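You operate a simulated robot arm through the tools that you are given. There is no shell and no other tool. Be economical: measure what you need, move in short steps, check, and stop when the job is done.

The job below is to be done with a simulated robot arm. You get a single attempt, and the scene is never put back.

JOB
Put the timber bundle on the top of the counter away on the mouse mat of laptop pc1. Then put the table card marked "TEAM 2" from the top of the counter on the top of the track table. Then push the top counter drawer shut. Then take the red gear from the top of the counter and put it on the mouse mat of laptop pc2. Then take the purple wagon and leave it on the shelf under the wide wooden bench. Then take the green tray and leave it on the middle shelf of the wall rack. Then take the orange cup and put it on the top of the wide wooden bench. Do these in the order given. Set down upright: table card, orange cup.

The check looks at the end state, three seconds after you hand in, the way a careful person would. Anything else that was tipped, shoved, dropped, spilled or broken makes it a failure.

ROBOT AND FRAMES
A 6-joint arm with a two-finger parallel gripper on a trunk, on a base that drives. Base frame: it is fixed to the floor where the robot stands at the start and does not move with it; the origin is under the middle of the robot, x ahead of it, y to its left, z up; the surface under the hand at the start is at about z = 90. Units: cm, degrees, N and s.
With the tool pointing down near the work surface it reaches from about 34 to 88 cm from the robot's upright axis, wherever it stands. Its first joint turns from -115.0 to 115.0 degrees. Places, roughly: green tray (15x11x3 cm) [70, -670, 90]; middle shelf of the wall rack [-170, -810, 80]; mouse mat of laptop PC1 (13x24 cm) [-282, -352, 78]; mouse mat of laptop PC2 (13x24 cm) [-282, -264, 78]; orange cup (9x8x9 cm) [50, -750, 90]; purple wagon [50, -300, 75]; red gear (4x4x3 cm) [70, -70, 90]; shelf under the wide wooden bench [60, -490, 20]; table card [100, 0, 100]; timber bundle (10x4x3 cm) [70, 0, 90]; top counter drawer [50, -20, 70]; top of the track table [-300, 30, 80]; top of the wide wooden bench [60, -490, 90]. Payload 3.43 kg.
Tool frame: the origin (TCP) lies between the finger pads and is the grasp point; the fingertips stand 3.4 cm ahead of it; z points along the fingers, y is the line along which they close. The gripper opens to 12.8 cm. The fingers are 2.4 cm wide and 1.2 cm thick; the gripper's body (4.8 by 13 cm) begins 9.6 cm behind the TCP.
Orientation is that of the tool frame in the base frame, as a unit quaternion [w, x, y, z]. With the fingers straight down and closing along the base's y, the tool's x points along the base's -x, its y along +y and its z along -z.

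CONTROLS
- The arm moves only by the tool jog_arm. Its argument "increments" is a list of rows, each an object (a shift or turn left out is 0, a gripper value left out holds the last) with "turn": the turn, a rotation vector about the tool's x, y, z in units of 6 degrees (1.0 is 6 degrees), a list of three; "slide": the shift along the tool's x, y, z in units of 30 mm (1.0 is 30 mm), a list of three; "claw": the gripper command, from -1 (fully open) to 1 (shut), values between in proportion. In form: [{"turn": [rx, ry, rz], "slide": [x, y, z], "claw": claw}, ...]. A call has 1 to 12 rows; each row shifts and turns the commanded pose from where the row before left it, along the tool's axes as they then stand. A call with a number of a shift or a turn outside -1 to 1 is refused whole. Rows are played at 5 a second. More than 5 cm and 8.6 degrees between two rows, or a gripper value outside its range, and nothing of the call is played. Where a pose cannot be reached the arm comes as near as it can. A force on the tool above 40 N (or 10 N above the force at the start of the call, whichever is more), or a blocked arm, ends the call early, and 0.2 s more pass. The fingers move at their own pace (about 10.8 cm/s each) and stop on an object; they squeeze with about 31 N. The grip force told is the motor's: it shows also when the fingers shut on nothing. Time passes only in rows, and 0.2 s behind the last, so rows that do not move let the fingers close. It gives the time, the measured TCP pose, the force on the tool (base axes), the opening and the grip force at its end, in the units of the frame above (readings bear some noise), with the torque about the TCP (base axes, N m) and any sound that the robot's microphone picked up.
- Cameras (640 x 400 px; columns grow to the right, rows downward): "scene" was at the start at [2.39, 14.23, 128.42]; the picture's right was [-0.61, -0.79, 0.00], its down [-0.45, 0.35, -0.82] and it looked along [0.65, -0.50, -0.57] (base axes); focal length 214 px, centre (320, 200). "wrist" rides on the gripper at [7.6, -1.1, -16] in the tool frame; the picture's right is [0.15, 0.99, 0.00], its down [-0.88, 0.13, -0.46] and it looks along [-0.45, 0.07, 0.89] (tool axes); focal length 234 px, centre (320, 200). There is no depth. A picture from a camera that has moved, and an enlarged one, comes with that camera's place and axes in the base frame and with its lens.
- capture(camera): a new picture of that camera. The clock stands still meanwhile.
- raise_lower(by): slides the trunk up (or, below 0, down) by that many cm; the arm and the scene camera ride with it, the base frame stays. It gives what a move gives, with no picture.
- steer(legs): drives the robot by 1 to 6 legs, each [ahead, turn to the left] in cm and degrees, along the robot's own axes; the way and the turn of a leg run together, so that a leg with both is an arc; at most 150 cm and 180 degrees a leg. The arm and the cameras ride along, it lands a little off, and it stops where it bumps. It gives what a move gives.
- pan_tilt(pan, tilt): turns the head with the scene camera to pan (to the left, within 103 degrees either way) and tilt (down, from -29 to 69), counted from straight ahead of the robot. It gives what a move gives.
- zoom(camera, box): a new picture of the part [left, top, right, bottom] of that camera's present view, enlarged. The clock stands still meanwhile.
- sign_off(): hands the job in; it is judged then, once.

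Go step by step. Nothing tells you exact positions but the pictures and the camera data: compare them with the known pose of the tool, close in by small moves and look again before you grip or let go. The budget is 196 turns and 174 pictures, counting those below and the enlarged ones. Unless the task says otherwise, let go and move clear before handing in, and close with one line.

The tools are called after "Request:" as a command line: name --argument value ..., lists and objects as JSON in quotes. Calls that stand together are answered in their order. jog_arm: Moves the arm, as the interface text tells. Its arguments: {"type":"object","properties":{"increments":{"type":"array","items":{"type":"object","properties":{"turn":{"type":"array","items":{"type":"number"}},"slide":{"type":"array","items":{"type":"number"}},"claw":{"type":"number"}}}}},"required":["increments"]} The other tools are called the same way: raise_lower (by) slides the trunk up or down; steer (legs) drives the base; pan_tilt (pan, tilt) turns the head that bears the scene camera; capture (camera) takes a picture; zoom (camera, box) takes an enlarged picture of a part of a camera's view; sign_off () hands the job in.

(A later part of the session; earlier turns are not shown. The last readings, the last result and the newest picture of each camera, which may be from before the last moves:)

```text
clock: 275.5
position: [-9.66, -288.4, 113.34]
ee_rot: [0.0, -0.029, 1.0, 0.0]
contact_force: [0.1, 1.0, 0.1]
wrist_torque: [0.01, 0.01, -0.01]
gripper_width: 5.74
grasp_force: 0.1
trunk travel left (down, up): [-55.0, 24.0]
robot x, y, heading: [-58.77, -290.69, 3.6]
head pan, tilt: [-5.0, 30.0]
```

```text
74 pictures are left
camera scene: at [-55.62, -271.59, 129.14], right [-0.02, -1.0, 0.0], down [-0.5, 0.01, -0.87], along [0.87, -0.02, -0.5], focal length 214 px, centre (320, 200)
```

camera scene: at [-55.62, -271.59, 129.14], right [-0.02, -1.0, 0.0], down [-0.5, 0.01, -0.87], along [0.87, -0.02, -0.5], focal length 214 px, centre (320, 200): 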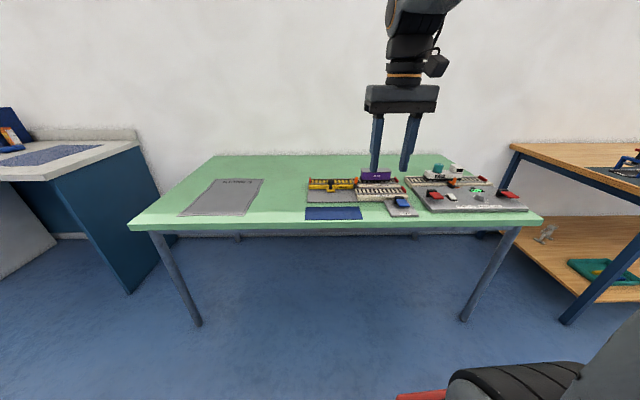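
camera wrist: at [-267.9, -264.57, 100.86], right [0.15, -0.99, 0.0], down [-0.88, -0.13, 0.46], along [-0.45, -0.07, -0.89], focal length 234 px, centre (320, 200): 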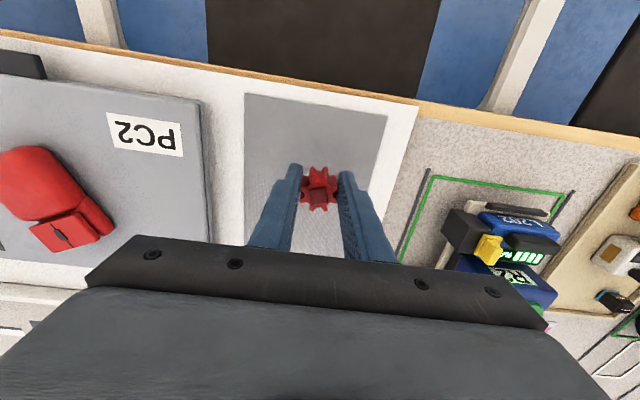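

Request:
zoom --camera "scene" --box '[290, 145, 450, 230]'

Request:
zoom --camera "scene" --box '[480, 120, 640, 330]'

```text
4.00 times, centred on (370, 188) of scene
camera zoom: at [-55.62, -271.59, 129.14], right [-0.02, -1.0, 0.0], down [-0.5, 0.01, -0.87], along [0.87, -0.02, -0.5], focal length 858 px, centre (120, 250)
```

zoom: 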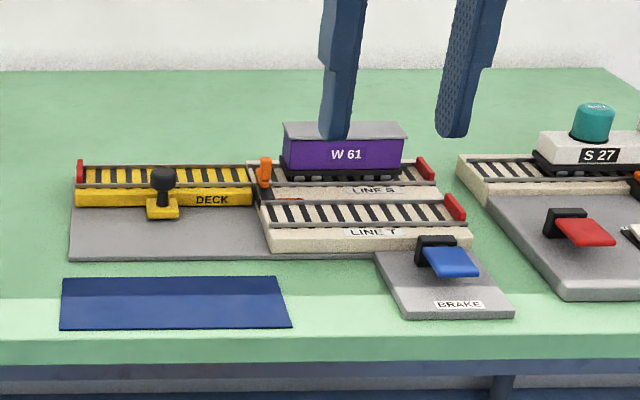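

```text
1.90 times, centred on (560, 225) of scene
camera zoom: at [-55.62, -271.59, 129.14], right [-0.02, -1.0, 0.0], down [-0.5, 0.01, -0.87], along [0.87, -0.02, -0.5], focal length 408 px, centre (-137, 152)
```

zoom: 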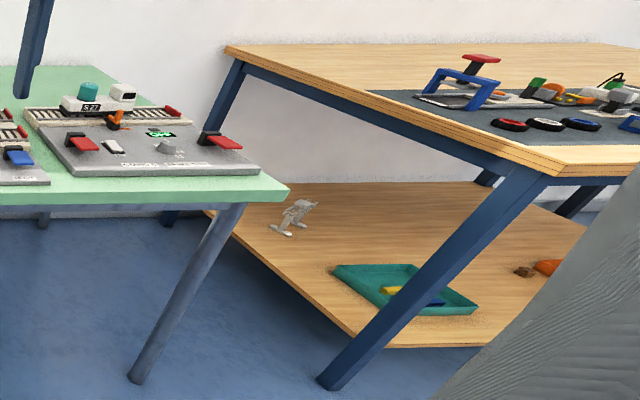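

Purple wagon W61 stands on LINE 5 around (62, -307), long side along y. I'll approach the green table for a closer look.

Request:
steer --legs '[[0, -22.7], [45, 0], [0, 19]]'

Request:
pan_tilt --pan -10 --tilt 35

Request:
capture --camera "scene"

Request:
capture --camera "wrist"

```text
clock: 280.4
position: [32.93, -305.6, 113.28]
ee_rot: [0.0, 0.0, 1.0, 0.0]
contact_force: [-0.5, 0.4, 0.3]
wrist_torque: [-0.01, 0.0, -0.03]
gripper_width: 5.75
grasp_force: 0.0
trunk travel left (down, up): [-55.0, 24.0]
robot x, y, heading: [-16.25, -304.94, 0.6]
head pan, tilt: [-5.0, 30.0]
```

```text
clock: 281.1
position: [32.92, -305.57, 113.24]
ee_rot: [0.0, -0.001, 1.0, 0.0]
contact_force: [0.2, -0.3, -0.8]
wrist_torque: [0.01, 0.0, 0.01]
gripper_width: 5.72
grasp_force: 0.1
trunk travel left (down, up): [-55.0, 24.0]
robot x, y, heading: [-16.34, -305.11, 0.4]
head pan, tilt: [-10.0, 35.0]
```

```text
71 pictures are left
camera scene: at [-12.28, -286.89, 128.37], right [-0.16, -0.99, 0.0], down [-0.57, 0.09, -0.82], along [0.81, -0.14, -0.57], focal length 214 px, centre (320, 200)
```

scene: 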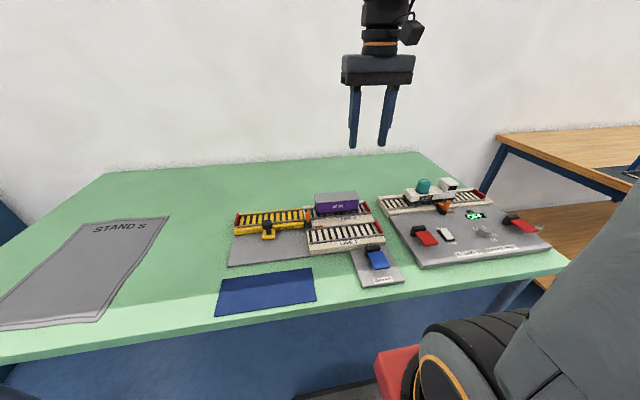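

```text
70 pictures are left
camera wrist: at [25.19, -306.59, 129.35], right [-0.15, 0.99, 0.0], down [0.88, 0.13, 0.46], along [0.45, 0.07, -0.89], focal length 234 px, centre (320, 200)
```

wrist: 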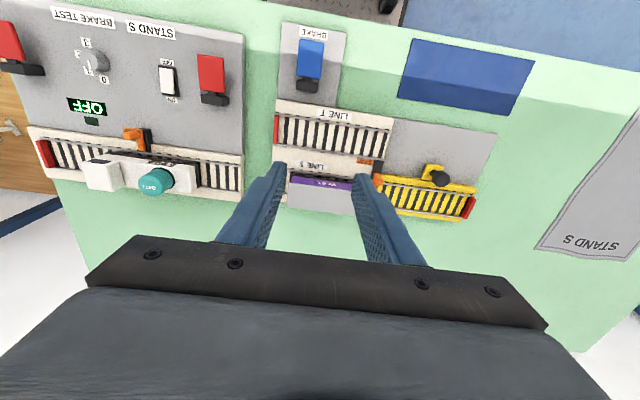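

Request:
zoom --camera "scene" --box '[290, 175, 390, 255]'

Request:
zoom --camera "wrist" --box '[250, 90, 410, 230]'

```text
5.00 times, centred on (340, 215) of scene
camera zoom: at [-12.28, -286.89, 128.37], right [-0.16, -0.99, 0.0], down [-0.57, 0.09, -0.82], along [0.81, -0.14, -0.57], focal length 1072 px, centre (220, 125)
```

zoom: 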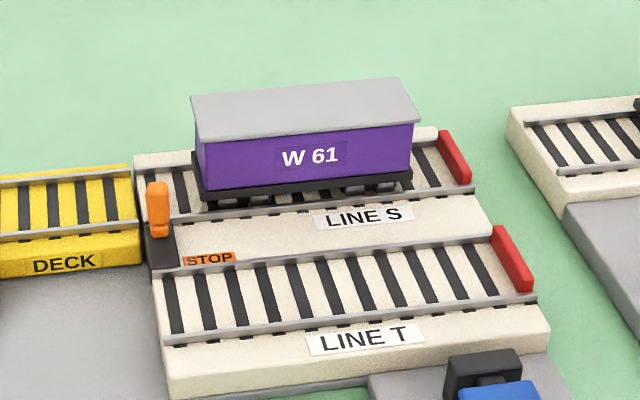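

```text
2.86 times, centred on (330, 160) of wrist
camera zoom: at [25.19, -306.59, 129.35], right [-0.15, 0.99, 0.0], down [0.88, 0.13, 0.46], along [0.45, 0.07, -0.89], focal length 669 px, centre (291, 314)
```

zoom: 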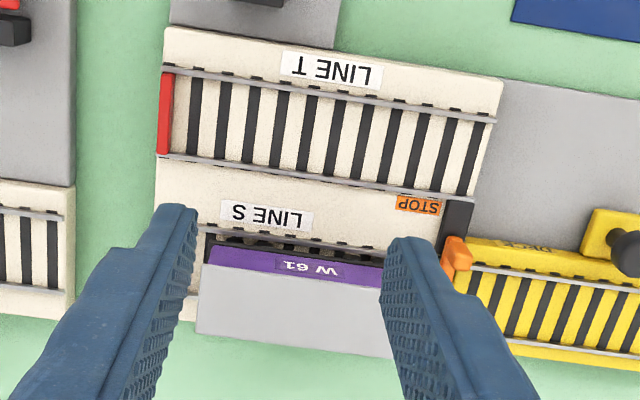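

Triangulating gives the wagon roof at x 43–48.8, y -309.7..-295.5, z 88. I'll position over its centre and turn the hand 90° so it closes across the width.

Request:
jog_arm --increments '[{"slide": [-0.867, 0.2, 0], "claw": -0.7}, {"slide": [-0.867, 0.2, 0]}, {"slide": [-0.867, 0.2, 0]}, {"slide": [-0.867, 0.2, 0]}, {"slide": [-0.867, 0.2, 0]}, {"turn": [0, 0, 1]}, {"turn": [0, 0, 1]}, {"turn": [0, 0, 1]}, {"turn": [0, 0, 1]}, {"turn": [0, 0, 1]}, {"turn": [0, 0, 1]}, {"turn": [0, 0, 1]}]'

Request:
jog_arm --increments '[{"turn": [0, 0, 1]}, {"turn": [0, 0, 1]}, {"turn": [0, 0, 1]}, {"turn": [0, 0, 1]}, {"turn": [0, 0, 1]}, {"turn": [0, 0, 1]}, {"turn": [0, 0, 1]}, {"turn": [0, 0, 1]}, {"slide": [0, 0, 1]}, {"slide": [0, 0, 1]}, {"slide": [0, 0, 1]}, {"slide": [0, 0, 1]}]'

Request:
capture --camera "wrist"

Request:
zoom --camera "scene" --box '[270, 135, 430, 235]'

```text
clock: 283.7
position: [45.9, -302.54, 113.17]
ee_rot: [0.0, 0.358, 0.934, 0.0]
contact_force: [0.0, 0.9, -0.1]
wrist_torque: [0.02, -0.01, 0.0]
gripper_width: 10.88
grasp_force: 0.0
trunk travel left (down, up): [-55.0, 24.0]
robot x, y, heading: [-16.43, -305.09, 0.6]
head pan, tilt: [-10.0, 35.0]
```

```text
clock: 286.3
position: [45.86, -302.48, 101.32]
ee_rot: [-0.001, 0.707, 0.707, 0.0]
contact_force: [0.6, 0.4, 0.2]
wrist_torque: [0.01, -0.02, -0.02]
gripper_width: 10.89
grasp_force: 0.1
trunk travel left (down, up): [-55.0, 24.0]
robot x, y, heading: [-16.2, -304.94, 0.4]
head pan, tilt: [-10.0, 35.0]
```

```text
67 pictures are left
camera wrist: at [44.62, -294.85, 117.39], right [0.99, 0.15, 0.0], down [0.13, -0.88, 0.46], along [0.07, -0.45, -0.89], focal length 234 px, centre (320, 200)
```

wrist: 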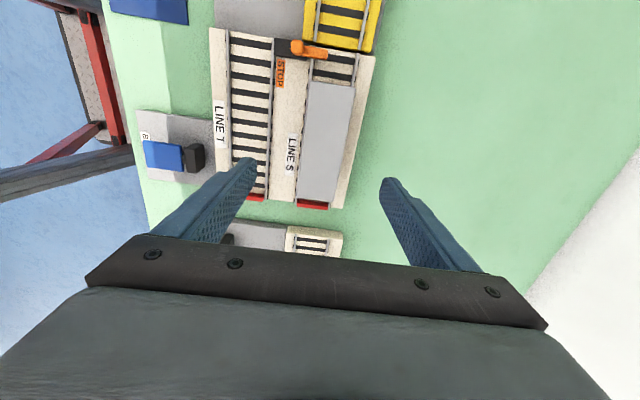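

```text
4.00 times, centred on (350, 185) of scene
camera zoom: at [-12.29, -286.9, 128.37], right [-0.17, -0.99, 0.0], down [-0.57, 0.09, -0.82], along [0.81, -0.14, -0.57], focal length 858 px, centre (200, 260)
```

zoom: 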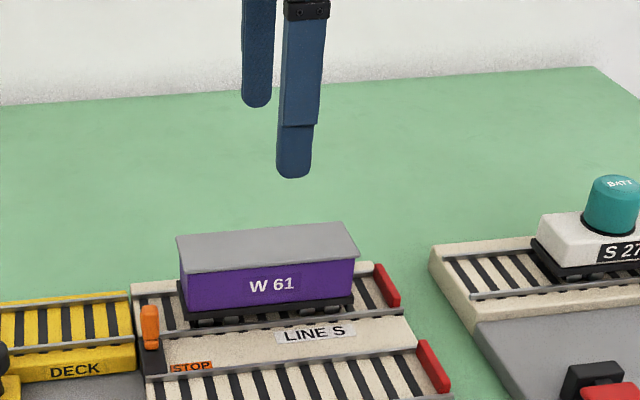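

Wagon centre ≈ (46.3, -302.6), aligned. Shift 4 mm and descend.

Request:
jog_arm --increments '[{"slide": [0, 0.15, 0.92]}, {"slide": [0, 0, 0.92]}, {"slide": [0, 0, 0.92]}, {"slide": [0, 0, 0.92]}, {"slide": [0, 0, 0.92]}]'

Request:
capture --camera "wrist"

Request:
zoom --camera "scene" --box '[290, 175, 390, 255]'

```text
clock: 287.5
position: [46.5, -302.49, 87.55]
ee_rot: [0.001, 0.707, 0.707, 0.001]
contact_force: [-1.2, 0.5, 0.6]
wrist_torque: [-0.02, 0.03, 0.02]
gripper_width: 10.88
grasp_force: 0.1
trunk travel left (down, up): [-55.0, 24.0]
robot x, y, heading: [-16.47, -305.27, 0.7]
head pan, tilt: [-10.0, 35.0]
```

```text
65 pictures are left
camera wrist: at [45.15, -294.81, 103.58], right [0.99, 0.15, 0.0], down [0.13, -0.88, 0.46], along [0.07, -0.45, -0.89], focal length 234 px, centre (320, 200)
```

wrist: 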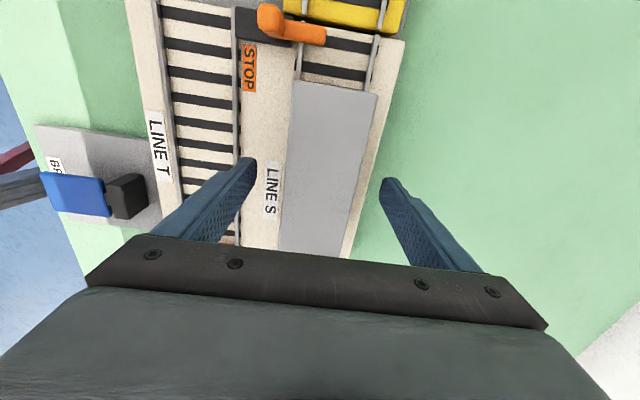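

```text
5.00 times, centred on (340, 215) of scene
camera zoom: at [-12.3, -286.9, 128.37], right [-0.17, -0.99, 0.0], down [-0.57, 0.09, -0.82], along [0.81, -0.14, -0.57], focal length 1072 px, centre (220, 125)
```

zoom: 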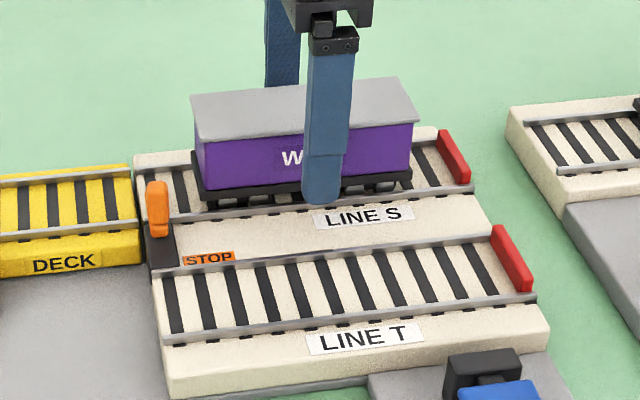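

Request:
jog_arm --increments '[{"claw": 0}, {"claw": 0.5}, {"claw": 1}, {"claw": 1}, {"slide": [0, 0, -0.3]}, {"slide": [0, 0, -0.7]}]'

Request:
zoom --camera "scene" --box '[290, 165, 390, 245]'

```text
clock: 288.9
position: [46.58, -302.39, 90.57]
ee_rot: [0.0, 0.706, 0.708, 0.0]
contact_force: [0.5, -0.3, -2.4]
wrist_torque: [0.0, -0.04, -0.04]
gripper_width: 4.97
grasp_force: 30.9
trunk travel left (down, up): [-55.0, 24.0]
robot x, y, heading: [-16.47, -305.37, 0.5]
head pan, tilt: [-10.0, 35.0]
```

```text
5.00 times, centred on (340, 205) of scene
camera zoom: at [-12.25, -286.89, 128.37], right [-0.17, -0.99, 0.0], down [-0.57, 0.09, -0.82], along [0.81, -0.14, -0.57], focal length 1072 px, centre (220, 175)
```

zoom: 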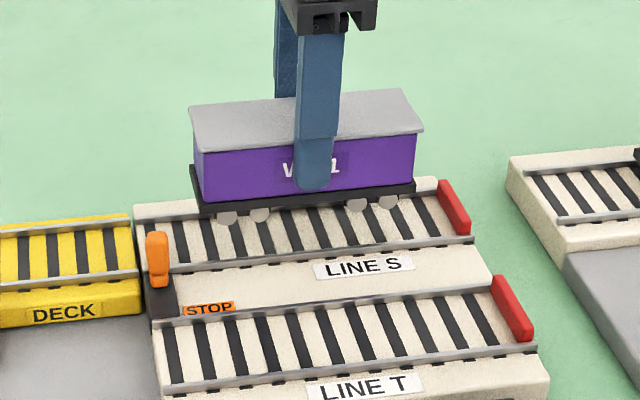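

The wagon is lifted level. Raise it further and then back off toward the wooden bench.

Request:
jog_arm --increments '[{"slide": [0, 0, -1]}, {"slide": [0, 0, -1]}, {"slide": [0, 0, -1]}, {"slide": [0, 0, -1]}, {"slide": [0, 0, -1]}, {"slide": [0, 0, -1]}, {"slide": [0, 0, -1]}, {"slide": [0, -0.3, 0]}]'

Request:
steer --legs '[[-60, 0], [0, -75], [130, 0], [0, 75]]'

Request:
pan_tilt --pan -5 --tilt 40

Request:
capture --camera "scene"

```text
clock: 290.7
position: [45.34, -302.44, 111.35]
ee_rot: [0.0, 0.707, 0.708, 0.0]
contact_force: [0.0, 0.3, -1.8]
wrist_torque: [0.02, 0.0, 0.0]
gripper_width: 4.96
grasp_force: 30.4
trunk travel left (down, up): [-55.0, 24.0]
robot x, y, heading: [-15.99, -304.75, 0.6]
head pan, tilt: [-10.0, 35.0]
```

```text
clock: 306.7
position: [18.37, -431.81, 111.35]
ee_rot: [0.001, 0.716, 0.698, 0.001]
contact_force: [-0.7, -0.5, -2.7]
wrist_torque: [-0.03, 0.02, 0.02]
gripper_width: 4.93
grasp_force: 31.3
trunk travel left (down, up): [-55.0, 24.0]
robot x, y, heading: [-43.6, -432.54, -1.3]
head pan, tilt: [-10.0, 35.0]
```

```text
clock: 307.4
position: [18.45, -431.77, 111.32]
ee_rot: [-0.001, 0.716, 0.698, 0.0]
contact_force: [-0.6, -0.6, -1.7]
wrist_torque: [-0.01, 0.02, -0.04]
gripper_width: 4.95
grasp_force: 31.6
trunk travel left (down, up): [-55.0, 24.0]
robot x, y, heading: [-42.96, -432.88, -0.9]
head pan, tilt: [-5.0, 40.0]
```

```text
62 pictures are left
camera scene: at [-38.99, -413.89, 127.62], right [-0.11, -0.99, 0.0], down [-0.64, 0.07, -0.77], along [0.76, -0.08, -0.64], focal length 214 px, centre (320, 200)
```

scene: 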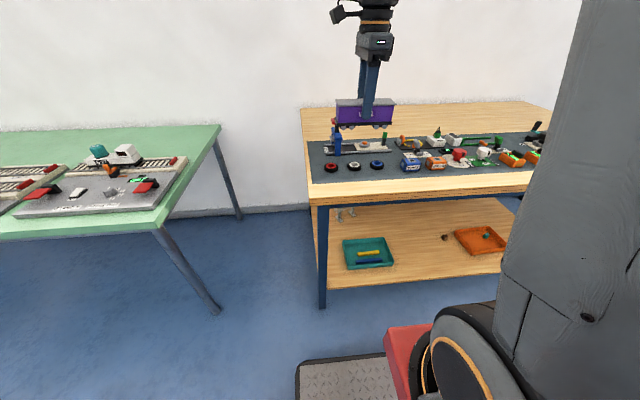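

I see free shelf space at about (28, -485) between the teal and orange trays. Bench top's edge is at x ≈ 7, so I'll stand back at x ≈ -78, y ≈ -485 first.

Request:
steer --legs '[[-38, 0], [0, -90], [52, 0], [0, 91]]'

Request:
raise_lower --by -45

Request:
pan_tilt --pan -5 --tilt 20

Request:
capture --camera "scene"

```text
clock: 320.1
position: [-20.2, -479.55, 111.46]
ee_rot: [0.0, 0.703, 0.711, 0.0]
contact_force: [-0.1, 0.1, -1.9]
wrist_torque: [-0.01, 0.02, -0.01]
gripper_width: 4.96
grasp_force: 30.7
trunk travel left (down, up): [-55.0, 24.0]
robot x, y, heading: [-81.55, -482.37, 1.0]
head pan, tilt: [-5.0, 40.0]
```

```text
refused: -45 is not a number from -40 to 40
```

```text
clock: 320.9
position: [-20.27, -479.55, 111.32]
ee_rot: [0.0, 0.703, 0.711, 0.0]
contact_force: [0.1, 0.2, -2.1]
wrist_torque: [-0.01, 0.0, 0.03]
gripper_width: 4.95
grasp_force: 31.1
trunk travel left (down, up): [-55.0, 24.0]
robot x, y, heading: [-81.82, -482.62, 0.9]
head pan, tilt: [-5.0, 20.0]
```

```text
61 pictures are left
camera scene: at [-77.42, -463.78, 130.75], right [-0.07, -1.0, 0.0], down [-0.34, 0.02, -0.94], along [0.94, -0.07, -0.34], focal length 214 px, centre (320, 200)
```

scene: 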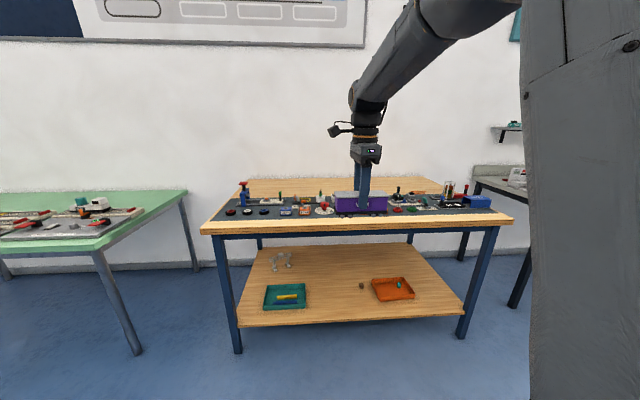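

Request:
raise_lower --by -40

Request:
raise_lower --by -14

Request:
pan_tilt --pan -5 --tilt 20

Request:
capture --camera "scene"

```text
clock: 324.8
position: [-20.19, -479.45, 71.36]
ee_rot: [0.0, 0.703, 0.711, 0.0]
contact_force: [0.0, -0.5, -1.6]
wrist_torque: [0.0, 0.01, 0.02]
gripper_width: 4.91
grasp_force: 30.8
trunk travel left (down, up): [-15.0, 64.0]
robot x, y, heading: [-82.21, -482.69, 1.3]
head pan, tilt: [-5.0, 20.0]
```

```text
clock: 326.4
position: [-20.21, -479.52, 57.4]
ee_rot: [0.001, 0.703, 0.711, 0.0]
contact_force: [-0.3, 0.0, -0.9]
wrist_torque: [0.01, 0.02, -0.01]
gripper_width: 4.94
grasp_force: 30.9
trunk travel left (down, up): [-1.0, 78.0]
robot x, y, heading: [-81.73, -482.61, 1.0]
head pan, tilt: [-5.0, 20.0]
```

```text
clock: 327.1
position: [-20.3, -479.56, 57.28]
ee_rot: [0.001, 0.703, 0.711, 0.0]
contact_force: [0.0, 0.9, -1.5]
wrist_torque: [-0.02, -0.02, 0.01]
gripper_width: 4.93
grasp_force: 31.4
trunk travel left (down, up): [-1.0, 78.0]
robot x, y, heading: [-81.99, -482.54, 0.8]
head pan, tilt: [-5.0, 20.0]
```

```text
60 pictures are left
camera scene: at [-62.4, -463.51, 76.75], right [-0.07, -1.0, 0.0], down [-0.34, 0.02, -0.94], along [0.94, -0.07, -0.34], focal length 214 px, centre (320, 200)
```

scene: 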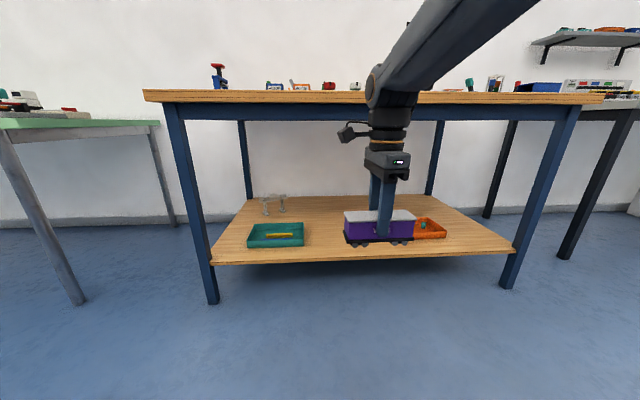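

The arm geometry should fit under the bench. Lower the hand to z ≈ 32 outside the bench, then drive forward.

Request:
jog_arm --increments '[{"slide": [0, 0, 0.93]}, {"slide": [0, 0, 0.93]}, {"slide": [0, 0, 0.93]}, {"slide": [0, 0, 0.93]}, {"slide": [0, 0, 0.93]}, {"slide": [0, 0, 0.93]}, {"slide": [0, 0, 0.93]}, {"slide": [0, 0, 0.93]}, {"slide": [0, 0, 0.93]}]'

Request:
steer --legs '[[20, 0]]'

Request:
capture --camera "scene"

Request:
capture --camera "wrist"

```text
clock: 329.1
position: [-20.1, -479.46, 32.21]
ee_rot: [0.001, 0.704, 0.711, 0.001]
contact_force: [0.1, -0.4, -2.3]
wrist_torque: [-0.02, -0.03, 0.01]
gripper_width: 4.94
grasp_force: 31.8
trunk travel left (down, up): [-1.0, 78.0]
robot x, y, heading: [-81.86, -482.83, 0.7]
head pan, tilt: [-5.0, 20.0]
```

```text
clock: 330.6
position: [0.02, -479.13, 32.17]
ee_rot: [0.0, 0.703, 0.712, 0.0]
contact_force: [-0.5, -0.1, -1.8]
wrist_torque: [0.0, 0.03, 0.0]
gripper_width: 4.96
grasp_force: 30.6
trunk travel left (down, up): [-1.0, 78.0]
robot x, y, heading: [-61.68, -482.16, 1.0]
head pan, tilt: [-5.0, 20.0]
```

```text
59 pictures are left
camera scene: at [-42.32, -463.09, 76.75], right [-0.07, -1.0, 0.0], down [-0.34, 0.02, -0.94], along [0.94, -0.06, -0.34], focal length 214 px, centre (320, 200)
```

scene: 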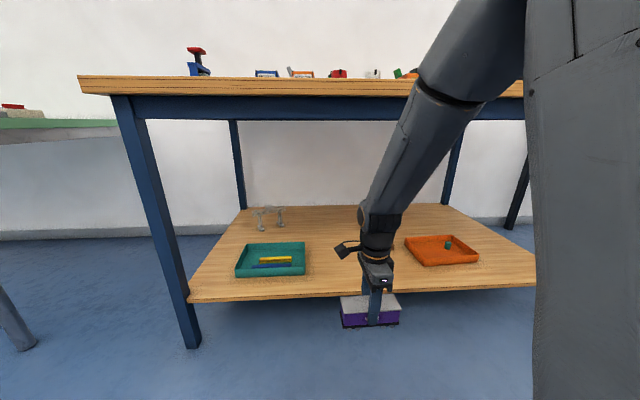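

```text
58 pictures are left
camera wrist: at [-1.34, -471.42, 48.28], right [0.99, 0.16, 0.0], down [0.14, -0.88, 0.46], along [0.07, -0.45, -0.89], focal length 234 px, centre (320, 200)
```

wrist: 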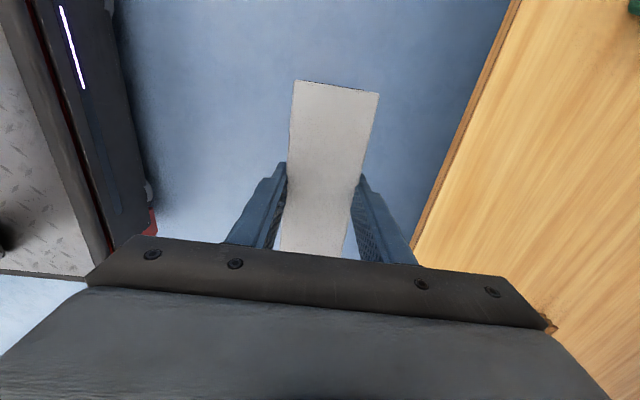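

Request:
jog_arm --increments '[{"slide": [0, 0, -0.7]}, {"slide": [0, 0, -0.7]}, {"slide": [0, 1, 0]}, {"slide": [0, 1, 0]}, {"slide": [0, 1, 0]}, {"slide": [0, 1, 0]}]'

Request:
capture --camera "scene"

Request:
capture --camera "wrist"

```text
clock: 332.1
position: [11.8, -478.68, 36.69]
ee_rot: [0.001, 0.702, 0.712, 0.0]
contact_force: [-0.6, -0.4, -2.2]
wrist_torque: [0.0, 0.02, -0.05]
gripper_width: 4.95
grasp_force: 31.1
trunk travel left (down, up): [-1.0, 78.0]
robot x, y, heading: [-61.94, -482.46, 0.9]
head pan, tilt: [-5.0, 20.0]
```

```text
57 pictures are left
camera scene: at [-42.33, -463.09, 76.75], right [-0.07, -1.0, 0.0], down [-0.34, 0.02, -0.94], along [0.94, -0.06, -0.34], focal length 214 px, centre (320, 200)
```

scene: 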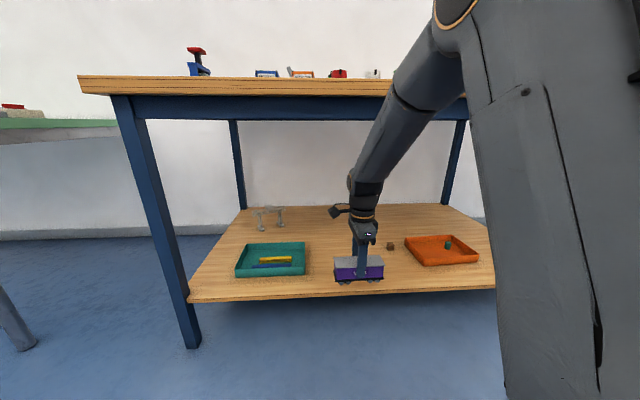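

```text
56 pictures are left
camera wrist: at [10.56, -471.03, 52.72], right [0.99, 0.16, 0.0], down [0.14, -0.88, 0.46], along [0.07, -0.45, -0.89], focal length 234 px, centre (320, 200)
```

wrist: 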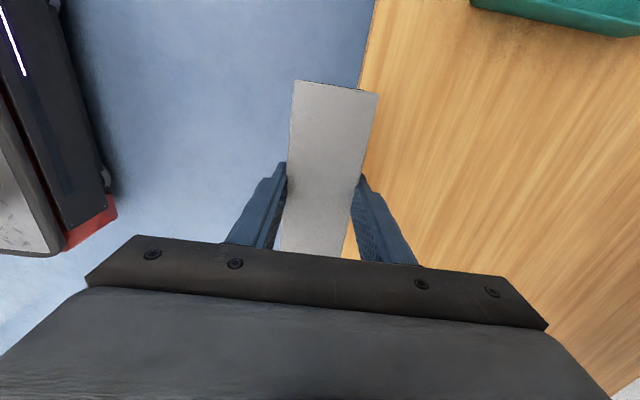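

The forearm is close to the bench edge height, so lowering and extending the arm (flattening the forearm) is the better way in. Lower to z ≈ 32 and extend 6 cm.

Request:
jog_arm --increments '[{"slide": [0, 0, 0.75]}, {"slide": [0, 0, 0.75]}, {"slide": [0, 0.7, 0]}, {"slide": [0, 0.7, 0]}, {"slide": [0, 0.6, 0]}]'

Request:
capture --camera "scene"

Request:
capture --camera "wrist"

```text
clock: 333.2
position: [18.13, -479.02, 31.92]
ee_rot: [0.001, 0.703, 0.711, 0.0]
contact_force: [0.1, 0.1, -0.9]
wrist_torque: [-0.01, -0.01, 0.0]
gripper_width: 4.95
grasp_force: 30.6
trunk travel left (down, up): [-1.0, 78.0]
robot x, y, heading: [-61.49, -482.31, 1.4]
head pan, tilt: [-5.0, 20.0]
```

```text
55 pictures are left
camera scene: at [-42.32, -463.09, 76.75], right [-0.07, -1.0, 0.0], down [-0.34, 0.02, -0.94], along [0.94, -0.06, -0.34], focal length 214 px, centre (320, 200)
```

scene: 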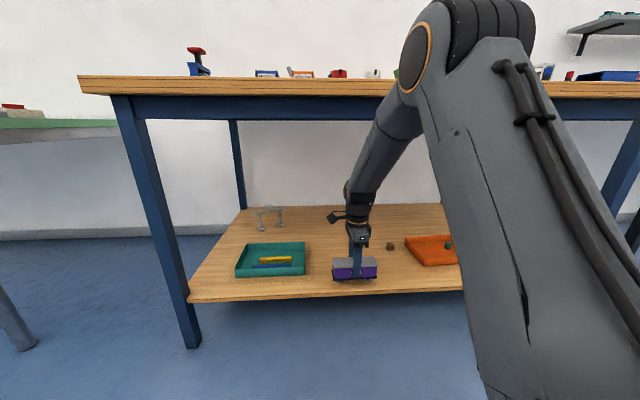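

```text
54 pictures are left
camera wrist: at [16.72, -471.35, 47.95], right [0.99, 0.16, 0.0], down [0.14, -0.88, 0.46], along [0.07, -0.45, -0.89], focal length 234 px, centre (320, 200)
```

wrist: 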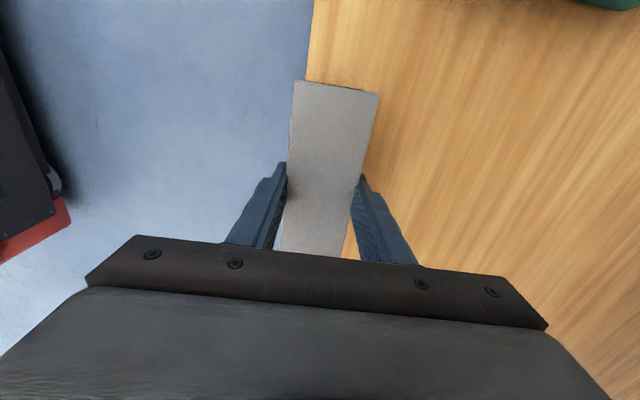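

Request:
jog_arm --increments '[{"slide": [0, 0.6, 0]}, {"slide": [0, 0.6, 0]}, {"slide": [0, 0.6, 0]}]'

Request:
jog_arm --increments '[{"slide": [0, 0, 0.5]}, {"slide": [0, 0, 0.2]}, {"slide": [0, 0, 0]}]'

Request:
zoom --camera "scene" --box '[290, 200, 430, 310]'

Request:
capture --camera "wrist"

```text
clock: 334.1
position: [23.25, -478.92, 31.74]
ee_rot: [-0.001, 0.702, 0.712, 0.0]
contact_force: [-0.6, -0.3, -1.0]
wrist_torque: [-0.02, -0.02, 0.01]
gripper_width: 4.98
grasp_force: 31.0
trunk travel left (down, up): [-1.0, 78.0]
robot x, y, heading: [-61.66, -482.58, 1.4]
head pan, tilt: [-5.0, 20.0]
```

```text
clock: 334.9
position: [23.32, -478.87, 29.71]
ee_rot: [-0.001, 0.703, 0.711, 0.0]
contact_force: [0.3, 0.0, -1.5]
wrist_torque: [0.04, 0.04, -0.01]
gripper_width: 4.94
grasp_force: 31.1
trunk travel left (down, up): [-1.0, 78.0]
robot x, y, heading: [-61.25, -483.05, 0.9]
head pan, tilt: [-5.0, 20.0]
```

```text
3.64 times, centred on (360, 255) of scene
camera zoom: at [-42.32, -463.09, 76.75], right [-0.07, -1.0, 0.0], down [-0.34, 0.02, -0.94], along [0.94, -0.06, -0.34], focal length 780 px, centre (174, 0)
```

zoom: 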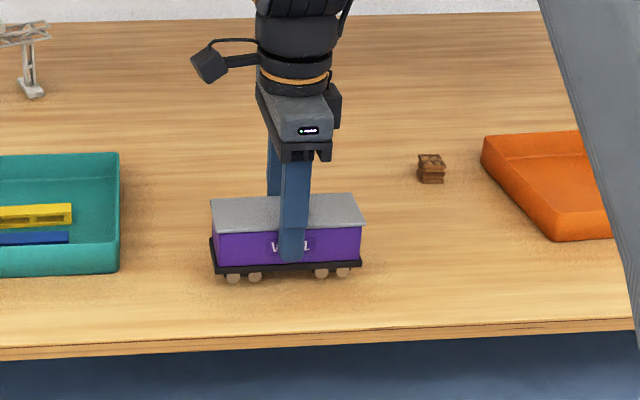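

```text
52 pictures are left
camera wrist: at [21.99, -471.22, 45.81], right [0.99, 0.16, 0.0], down [0.14, -0.88, 0.46], along [0.07, -0.45, -0.89], focal length 234 px, centre (320, 200)
```

wrist: 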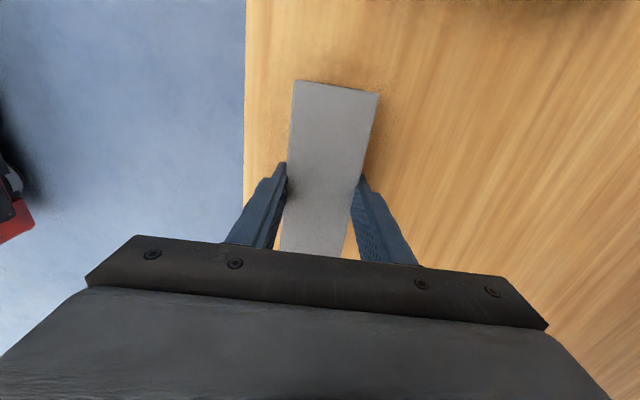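

Wagon is over the shelf with ~5 cm from the front edge. Lower gently to contact.

Request:
jog_arm --increments '[{"slide": [0, 0, 0.2]}, {"slide": [0, 0, 0.15]}, {"slide": [0, 0, 0]}]'

Request:
jog_arm --increments '[{"slide": [0, 0, 0.12]}, {"slide": [0, 0, 0.1]}, {"slide": [0, 0, 0]}]'

Request:
zoom --camera "scene" --box '[290, 200, 430, 310]'

```text
clock: 335.6
position: [23.38, -478.86, 28.7]
ee_rot: [0.0, 0.703, 0.711, 0.0]
contact_force: [-0.5, 0.2, -1.6]
wrist_torque: [-0.01, 0.0, 0.01]
gripper_width: 4.95
grasp_force: 31.3
trunk travel left (down, up): [-1.0, 78.0]
robot x, y, heading: [-61.69, -482.1, 1.2]
head pan, tilt: [-5.0, 20.0]
```

```text
clock: 336.4
position: [23.51, -478.71, 28.11]
ee_rot: [0.001, 0.703, 0.711, 0.001]
contact_force: [-3.0, -0.2, 9.8]
wrist_torque: [-0.05, 0.17, 0.03]
gripper_width: 4.96
grasp_force: 31.3
trunk travel left (down, up): [-1.0, 78.0]
robot x, y, heading: [-62.09, -482.33, 1.0]
head pan, tilt: [-5.0, 20.0]
```

```text
3.64 times, centred on (360, 255) of scene
camera zoom: at [-42.35, -463.1, 76.76], right [-0.07, -1.0, 0.0], down [-0.34, 0.02, -0.94], along [0.94, -0.06, -0.34], focal length 780 px, centre (174, 0)
```

zoom: 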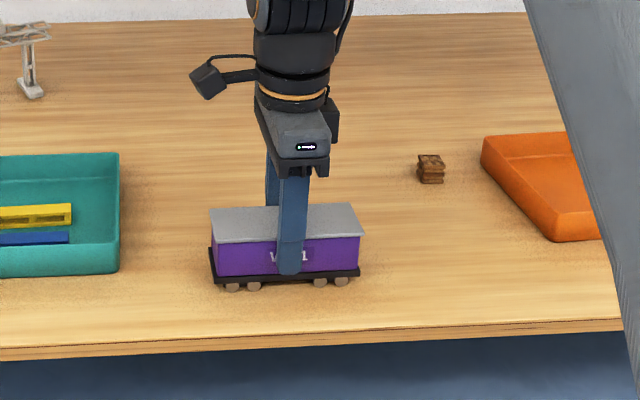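

Contact. Release, rise and retract the way I came in.

Request:
jog_arm --increments '[{"slide": [0, 0, -0.05]}, {"claw": 0}, {"claw": -0.2}, {"claw": -0.2}, {"slide": [0, 0, -0.4]}, {"slide": [0, 0, -0.8]}, {"slide": [0, 0, -0.8]}]'

Request:
zoom --camera "scene" --box '[290, 200, 430, 310]'

Request:
jog_arm --increments '[{"slide": [0, -0.7, 0]}, {"slide": [0, -0.7, 0]}, {"slide": [0, -0.7, 0]}, {"slide": [0, -0.7, 0]}, {"slide": [0, -0.7, 0]}]'

Request:
steer --legs '[[-30, 0]]'

Request:
capture --camera "scene"

```text
clock: 338.1
position: [23.32, -478.46, 34.0]
ee_rot: [0.0, 0.703, 0.711, -0.001]
contact_force: [0.7, -1.0, 0.1]
wrist_torque: [-0.02, -0.03, 0.01]
gripper_width: 7.69
grasp_force: 0.1
trunk travel left (down, up): [-1.0, 78.0]
robot x, y, heading: [-61.55, -482.52, 0.9]
head pan, tilt: [-5.0, 20.0]
```

```text
3.64 times, centred on (360, 255) of scene
camera zoom: at [-42.32, -463.09, 76.75], right [-0.07, -1.0, 0.0], down [-0.34, 0.02, -0.94], along [0.94, -0.06, -0.34], focal length 780 px, centre (174, 0)
```

zoom: 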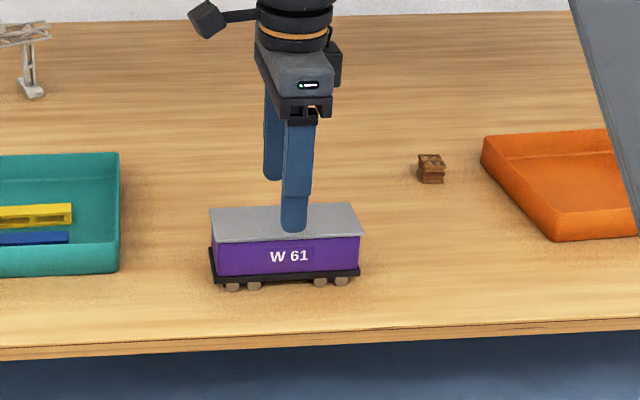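

```text
clock: 339.2
position: [12.91, -478.83, 34.35]
ee_rot: [0.001, 0.703, 0.712, 0.0]
contact_force: [0.2, 0.4, 0.2]
wrist_torque: [-0.02, 0.04, 0.02]
gripper_width: 7.67
grasp_force: 0.0
trunk travel left (down, up): [-1.0, 78.0]
robot x, y, heading: [-61.67, -482.22, 0.8]
head pan, tilt: [-5.0, 20.0]
```

```text
clock: 341.3
position: [-17.01, -479.05, 34.19]
ee_rot: [-0.001, 0.701, 0.714, 0.001]
contact_force: [-0.4, -0.9, 0.9]
wrist_torque: [-0.01, 0.01, 0.02]
gripper_width: 7.67
grasp_force: 0.1
trunk travel left (down, up): [-1.0, 78.0]
robot x, y, heading: [-91.92, -483.39, 1.5]
head pan, tilt: [-5.0, 20.0]
```

```text
49 pictures are left
camera scene: at [-72.32, -463.66, 76.75], right [-0.06, -1.0, 0.0], down [-0.34, 0.02, -0.94], along [0.94, -0.06, -0.34], focal length 214 px, centre (320, 200)
```

scene: 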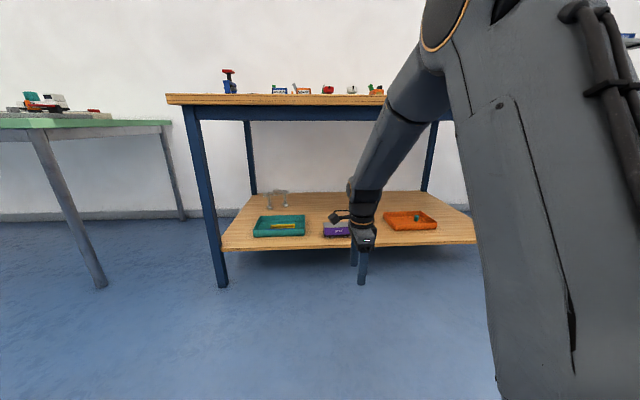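

The wagon rests on the shelf. Raise the trunk and move on to the table with the green tray near (70, -670).

Request:
raise_lower --by 40

Request:
raise_lower --by 14

Request:
jog_arm --increments '[{"slide": [0, -0.8, -1], "turn": [0, 0, -1]}, {"slide": [0, -0.8, -1], "turn": [0, 0, -1]}, {"slide": [0, -0.8, -1], "turn": [0, 0, -1]}, {"slide": [0, -0.8, -1], "turn": [0, 0, -1]}, {"slide": [0, -0.8, -1], "turn": [0, 0, -1]}, {"slide": [0, -0.8, -1], "turn": [0, 0, -1]}, {"slide": [0, 0, -1], "turn": [0, 0, -1]}, {"slide": [0, 0, -1], "turn": [0, 0, -1]}, {"slide": [0, 0, -1], "turn": [0, 0, -1]}, {"turn": [0, 0, -1]}, {"turn": [0, 0, -1]}, {"turn": [0, 0, -1]}]'

Request:
steer --legs '[[0, -91.5], [100, 0], [90, 0], [0, 90]]'

Request:
pan_tilt --pan -5 --tilt 20

Request:
capture --camera "scene"

```text
clock: 345.1
position: [-16.94, -479.13, 74.23]
ee_rot: [0.0, 0.701, 0.714, 0.0]
contact_force: [0.9, 1.1, 0.0]
wrist_torque: [0.01, 0.03, 0.0]
gripper_width: 7.65
grasp_force: 0.0
trunk travel left (down, up): [-41.0, 38.0]
robot x, y, heading: [-91.39, -482.94, 1.8]
head pan, tilt: [-5.0, 20.0]
```

```text
clock: 346.8
position: [-17.01, -479.09, 88.25]
ee_rot: [0.0, 0.7, 0.714, 0.0]
contact_force: [-0.3, 0.2, -0.1]
wrist_torque: [-0.01, 0.02, 0.0]
gripper_width: 7.69
grasp_force: 0.0
trunk travel left (down, up): [-55.0, 24.0]
robot x, y, heading: [-91.5, -483.17, 1.5]
head pan, tilt: [-5.0, 20.0]
```

```text
clock: 349.4
position: [-30.7, -483.07, 115.33]
ee_rot: [0.0, 0.145, 0.989, 0.0]
contact_force: [0.4, -0.5, -0.3]
wrist_torque: [0.0, 0.0, -0.01]
gripper_width: 7.66
grasp_force: 0.0
trunk travel left (down, up): [-55.0, 24.0]
robot x, y, heading: [-91.42, -482.74, 1.6]
head pan, tilt: [-5.0, 20.0]
```

```text
clock: 357.1
position: [-95.77, -610.44, 115.39]
ee_rot: [0.0, 0.827, 0.563, 0.0]
contact_force: [0.4, 0.4, -0.7]
wrist_torque: [0.0, 0.04, 0.0]
gripper_width: 7.69
grasp_force: 0.1
trunk travel left (down, up): [-55.0, 24.0]
robot x, y, heading: [-88.74, -550.22, -96.9]
head pan, tilt: [-5.0, 20.0]
stopped in leg 2: the robot was blocked; the commanded pose is now the measured one
```

```text
clock: 357.7
position: [-95.59, -610.43, 115.27]
ee_rot: [0.0, 0.826, 0.563, 0.0]
contact_force: [0.2, 0.7, 0.0]
wrist_torque: [0.0, 0.0, -0.02]
gripper_width: 7.66
grasp_force: 0.0
trunk travel left (down, up): [-55.0, 24.0]
robot x, y, heading: [-88.77, -550.31, -96.9]
head pan, tilt: [-5.0, 20.0]
```

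```text
48 pictures are left
camera scene: at [-70.44, -556.55, 130.75], right [-0.98, 0.2, 0.0], down [0.07, 0.34, -0.94], along [-0.19, -0.92, -0.34], focal length 214 px, centre (320, 200)
```

scene: 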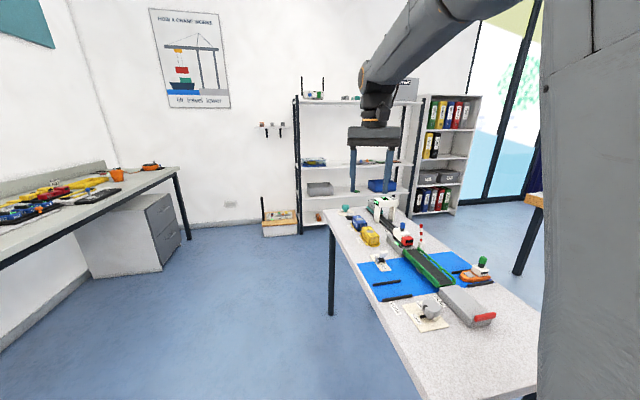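

The robot bumped a white table I hadn't seen (near x < -90, y < -579). I'll back off and check whether anything was disturbed.

Request:
steer --legs '[[-12, 0]]'

Request:
pan_tilt --pan -12 --tilt 40

Request:
capture --camera "scene"

```text
clock: 359.0
position: [-94.42, -598.64, 115.26]
ee_rot: [0.001, 0.827, 0.562, 0.0]
contact_force: [0.5, 0.7, -0.5]
wrist_torque: [-0.01, 0.03, -0.01]
gripper_width: 7.68
grasp_force: 0.0
trunk travel left (down, up): [-55.0, 24.0]
robot x, y, heading: [-87.34, -538.47, -97.0]
head pan, tilt: [-5.0, 20.0]
```

```text
clock: 359.8
position: [-94.38, -598.64, 115.24]
ee_rot: [0.0, 0.827, 0.561, 0.0]
contact_force: [-0.4, -0.2, -0.1]
wrist_torque: [0.01, 0.01, 0.0]
gripper_width: 7.67
grasp_force: 0.2
trunk travel left (down, up): [-55.0, 24.0]
robot x, y, heading: [-87.12, -537.75, -96.9]
head pan, tilt: [-12.0, 40.0]
```

```text
47 pictures are left
camera scene: at [-69.88, -543.64, 127.62], right [-0.95, 0.32, 0.0], down [0.21, 0.61, -0.77], along [-0.25, -0.73, -0.64], focal length 214 px, centre (320, 200)
```

scene: 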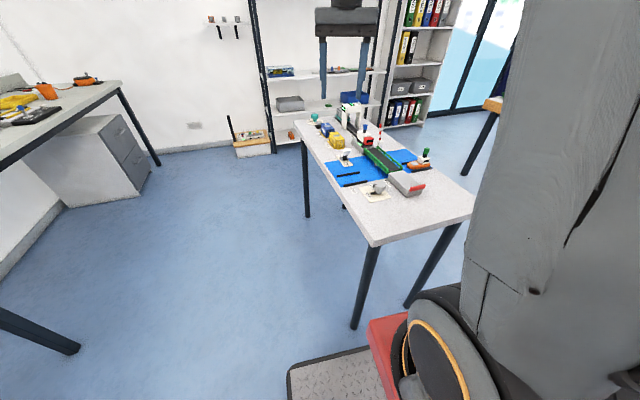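

Nothing on the white table moved. The corridor between it and the wall tables is x ≈ -98..15; I'll drive down x ≈ -45 to y ≈ -672 and face the wall table.

Request:
steer --legs '[[0, 41], [75, 0], [0, -34], [70, 0], [0, 90]]'

Request:
pan_tilt --pan -10 --tilt 30

Request:
capture --camera "scene"

```text
clock: 374.6
position: [15.58, -670.69, 115.13]
ee_rot: [0.0, 0.141, 0.99, 0.0]
contact_force: [-0.1, -0.9, -0.6]
wrist_torque: [0.01, 0.02, -0.01]
gripper_width: 7.69
grasp_force: 0.0
trunk travel left (down, up): [-55.0, 24.0]
robot x, y, heading: [-45.68, -669.28, -1.3]
head pan, tilt: [-12.0, 40.0]
```

```text
clock: 375.3
position: [15.51, -670.78, 115.17]
ee_rot: [0.0, 0.141, 0.99, 0.0]
contact_force: [-1.0, -1.3, -0.2]
wrist_torque: [-0.01, -0.01, -0.01]
gripper_width: 7.69
grasp_force: 0.1
trunk travel left (down, up): [-55.0, 24.0]
robot x, y, heading: [-45.24, -669.25, -1.3]
head pan, tilt: [-10.0, 30.0]
```

```text
46 pictures are left
camera scene: at [-40.65, -651.45, 129.14], right [-0.2, -0.98, 0.0], down [-0.49, 0.1, -0.87], along [0.85, -0.17, -0.5], focal length 214 px, centre (320, 200)
```

scene: 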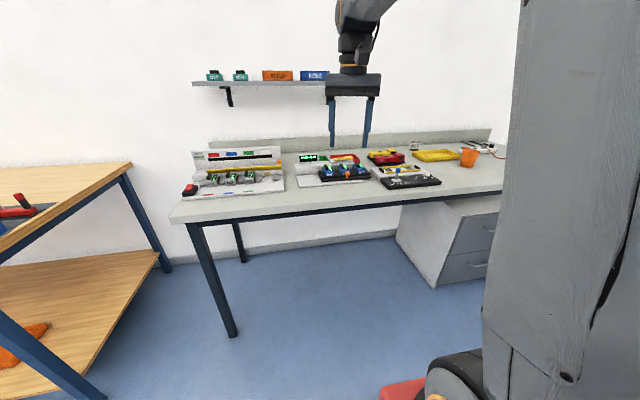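

Request:
zoom --camera "scene" --box '[290, 125, 510, 205]'

Request:
zoom --camera "scene" --box '[170, 60, 340, 205]'

```text
2.91 times, centred on (400, 165) of scene
camera zoom: at [-40.65, -651.45, 129.14], right [-0.2, -0.98, 0.0], down [-0.49, 0.1, -0.87], along [0.85, -0.17, -0.5], focal length 624 px, centre (87, 302)
```

zoom: 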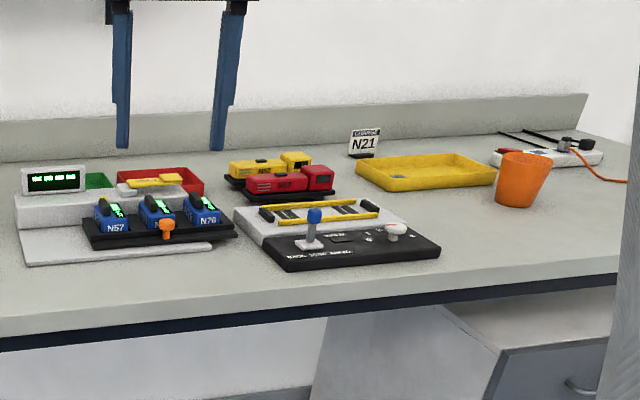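

```text
2.76 times, centred on (255, 132) of scene
camera zoom: at [-40.65, -651.45, 129.14], right [-0.2, -0.98, 0.0], down [-0.49, 0.1, -0.87], along [0.85, -0.17, -0.5], focal length 592 px, centre (499, 386)
```

zoom: 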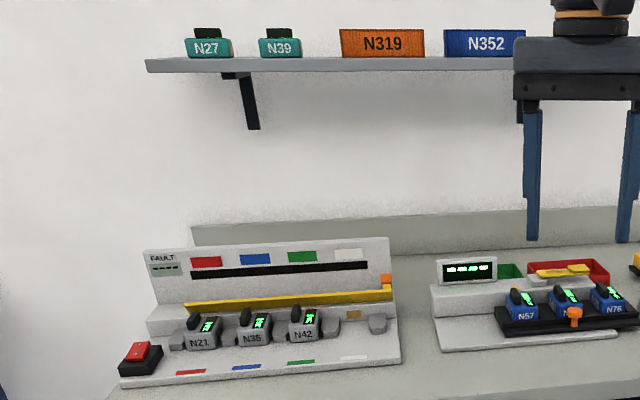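

The green tray is behind the charger station near (69, -674), next to a red tray. I'll drive closer and look from the wrist camera.

Request:
steer --legs '[[0, 1.3], [31, 0]]'

Request:
jog_arm --increments '[{"turn": [0, 0, -1]}, {"turn": [0, 0, -1]}, {"turn": [0, 0, -0.7]}]'

Request:
capture --camera "wrist"

Request:
pan_tilt --pan -12 --tilt 40

Request:
capture --camera "scene"

```text
clock: 377.7
position: [46.56, -669.59, 115.43]
ee_rot: [0.0, 0.131, 0.991, 0.001]
contact_force: [0.2, -0.7, -0.5]
wrist_torque: [-0.03, -0.01, 0.03]
gripper_width: 7.68
grasp_force: 0.1
trunk travel left (down, up): [-55.0, 24.0]
robot x, y, heading: [-14.58, -669.65, -0.2]
head pan, tilt: [-10.0, 30.0]
```

```text
clock: 378.5
position: [46.55, -669.68, 115.22]
ee_rot: [0.0, -0.011, 1.0, 0.001]
contact_force: [-0.8, -0.8, 0.6]
wrist_torque: [-0.02, 0.02, -0.06]
gripper_width: 7.68
grasp_force: 0.1
trunk travel left (down, up): [-55.0, 24.0]
robot x, y, heading: [-14.4, -669.39, -0.3]
head pan, tilt: [-10.0, 30.0]
```

```text
43 pictures are left
camera wrist: at [38.88, -670.8, 131.37], right [-0.17, 0.99, 0.0], down [0.88, 0.15, 0.46], along [0.45, 0.08, -0.89], focal length 234 px, centre (320, 200)
```

wrist: 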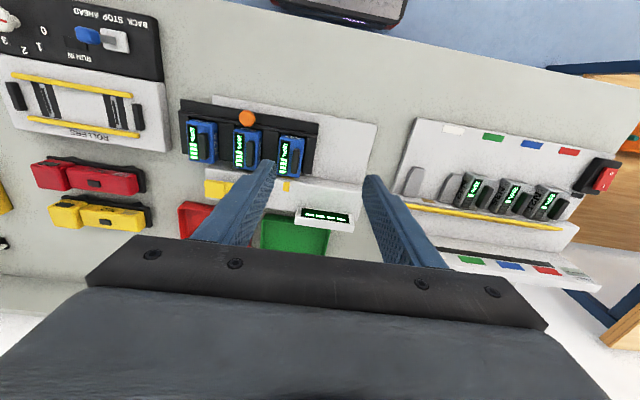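

```text
clock: 379.2
position: [46.45, -669.58, 115.33]
ee_rot: [0.0, -0.01, 1.0, 0.0]
contact_force: [-1.0, -0.5, 0.7]
wrist_torque: [0.01, -0.04, -0.01]
gripper_width: 7.69
grasp_force: 0.0
trunk travel left (down, up): [-55.0, 24.0]
robot x, y, heading: [-14.44, -669.49, -0.2]
head pan, tilt: [-12.0, 40.0]
```

```text
42 pictures are left
camera scene: at [-10.65, -651.6, 127.62], right [-0.21, -0.98, 0.0], down [-0.63, 0.14, -0.77], along [0.75, -0.16, -0.64], focal length 214 px, centre (320, 200)
```

scene: 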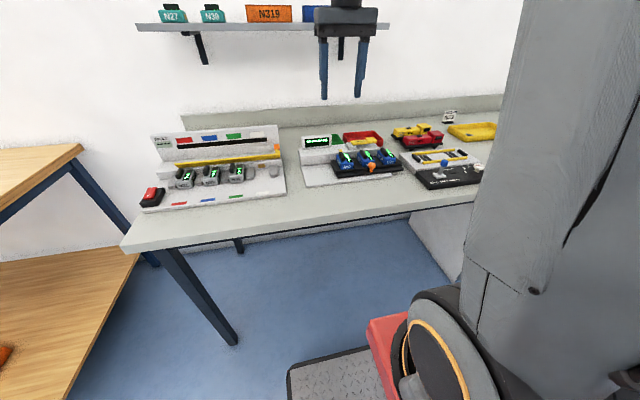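

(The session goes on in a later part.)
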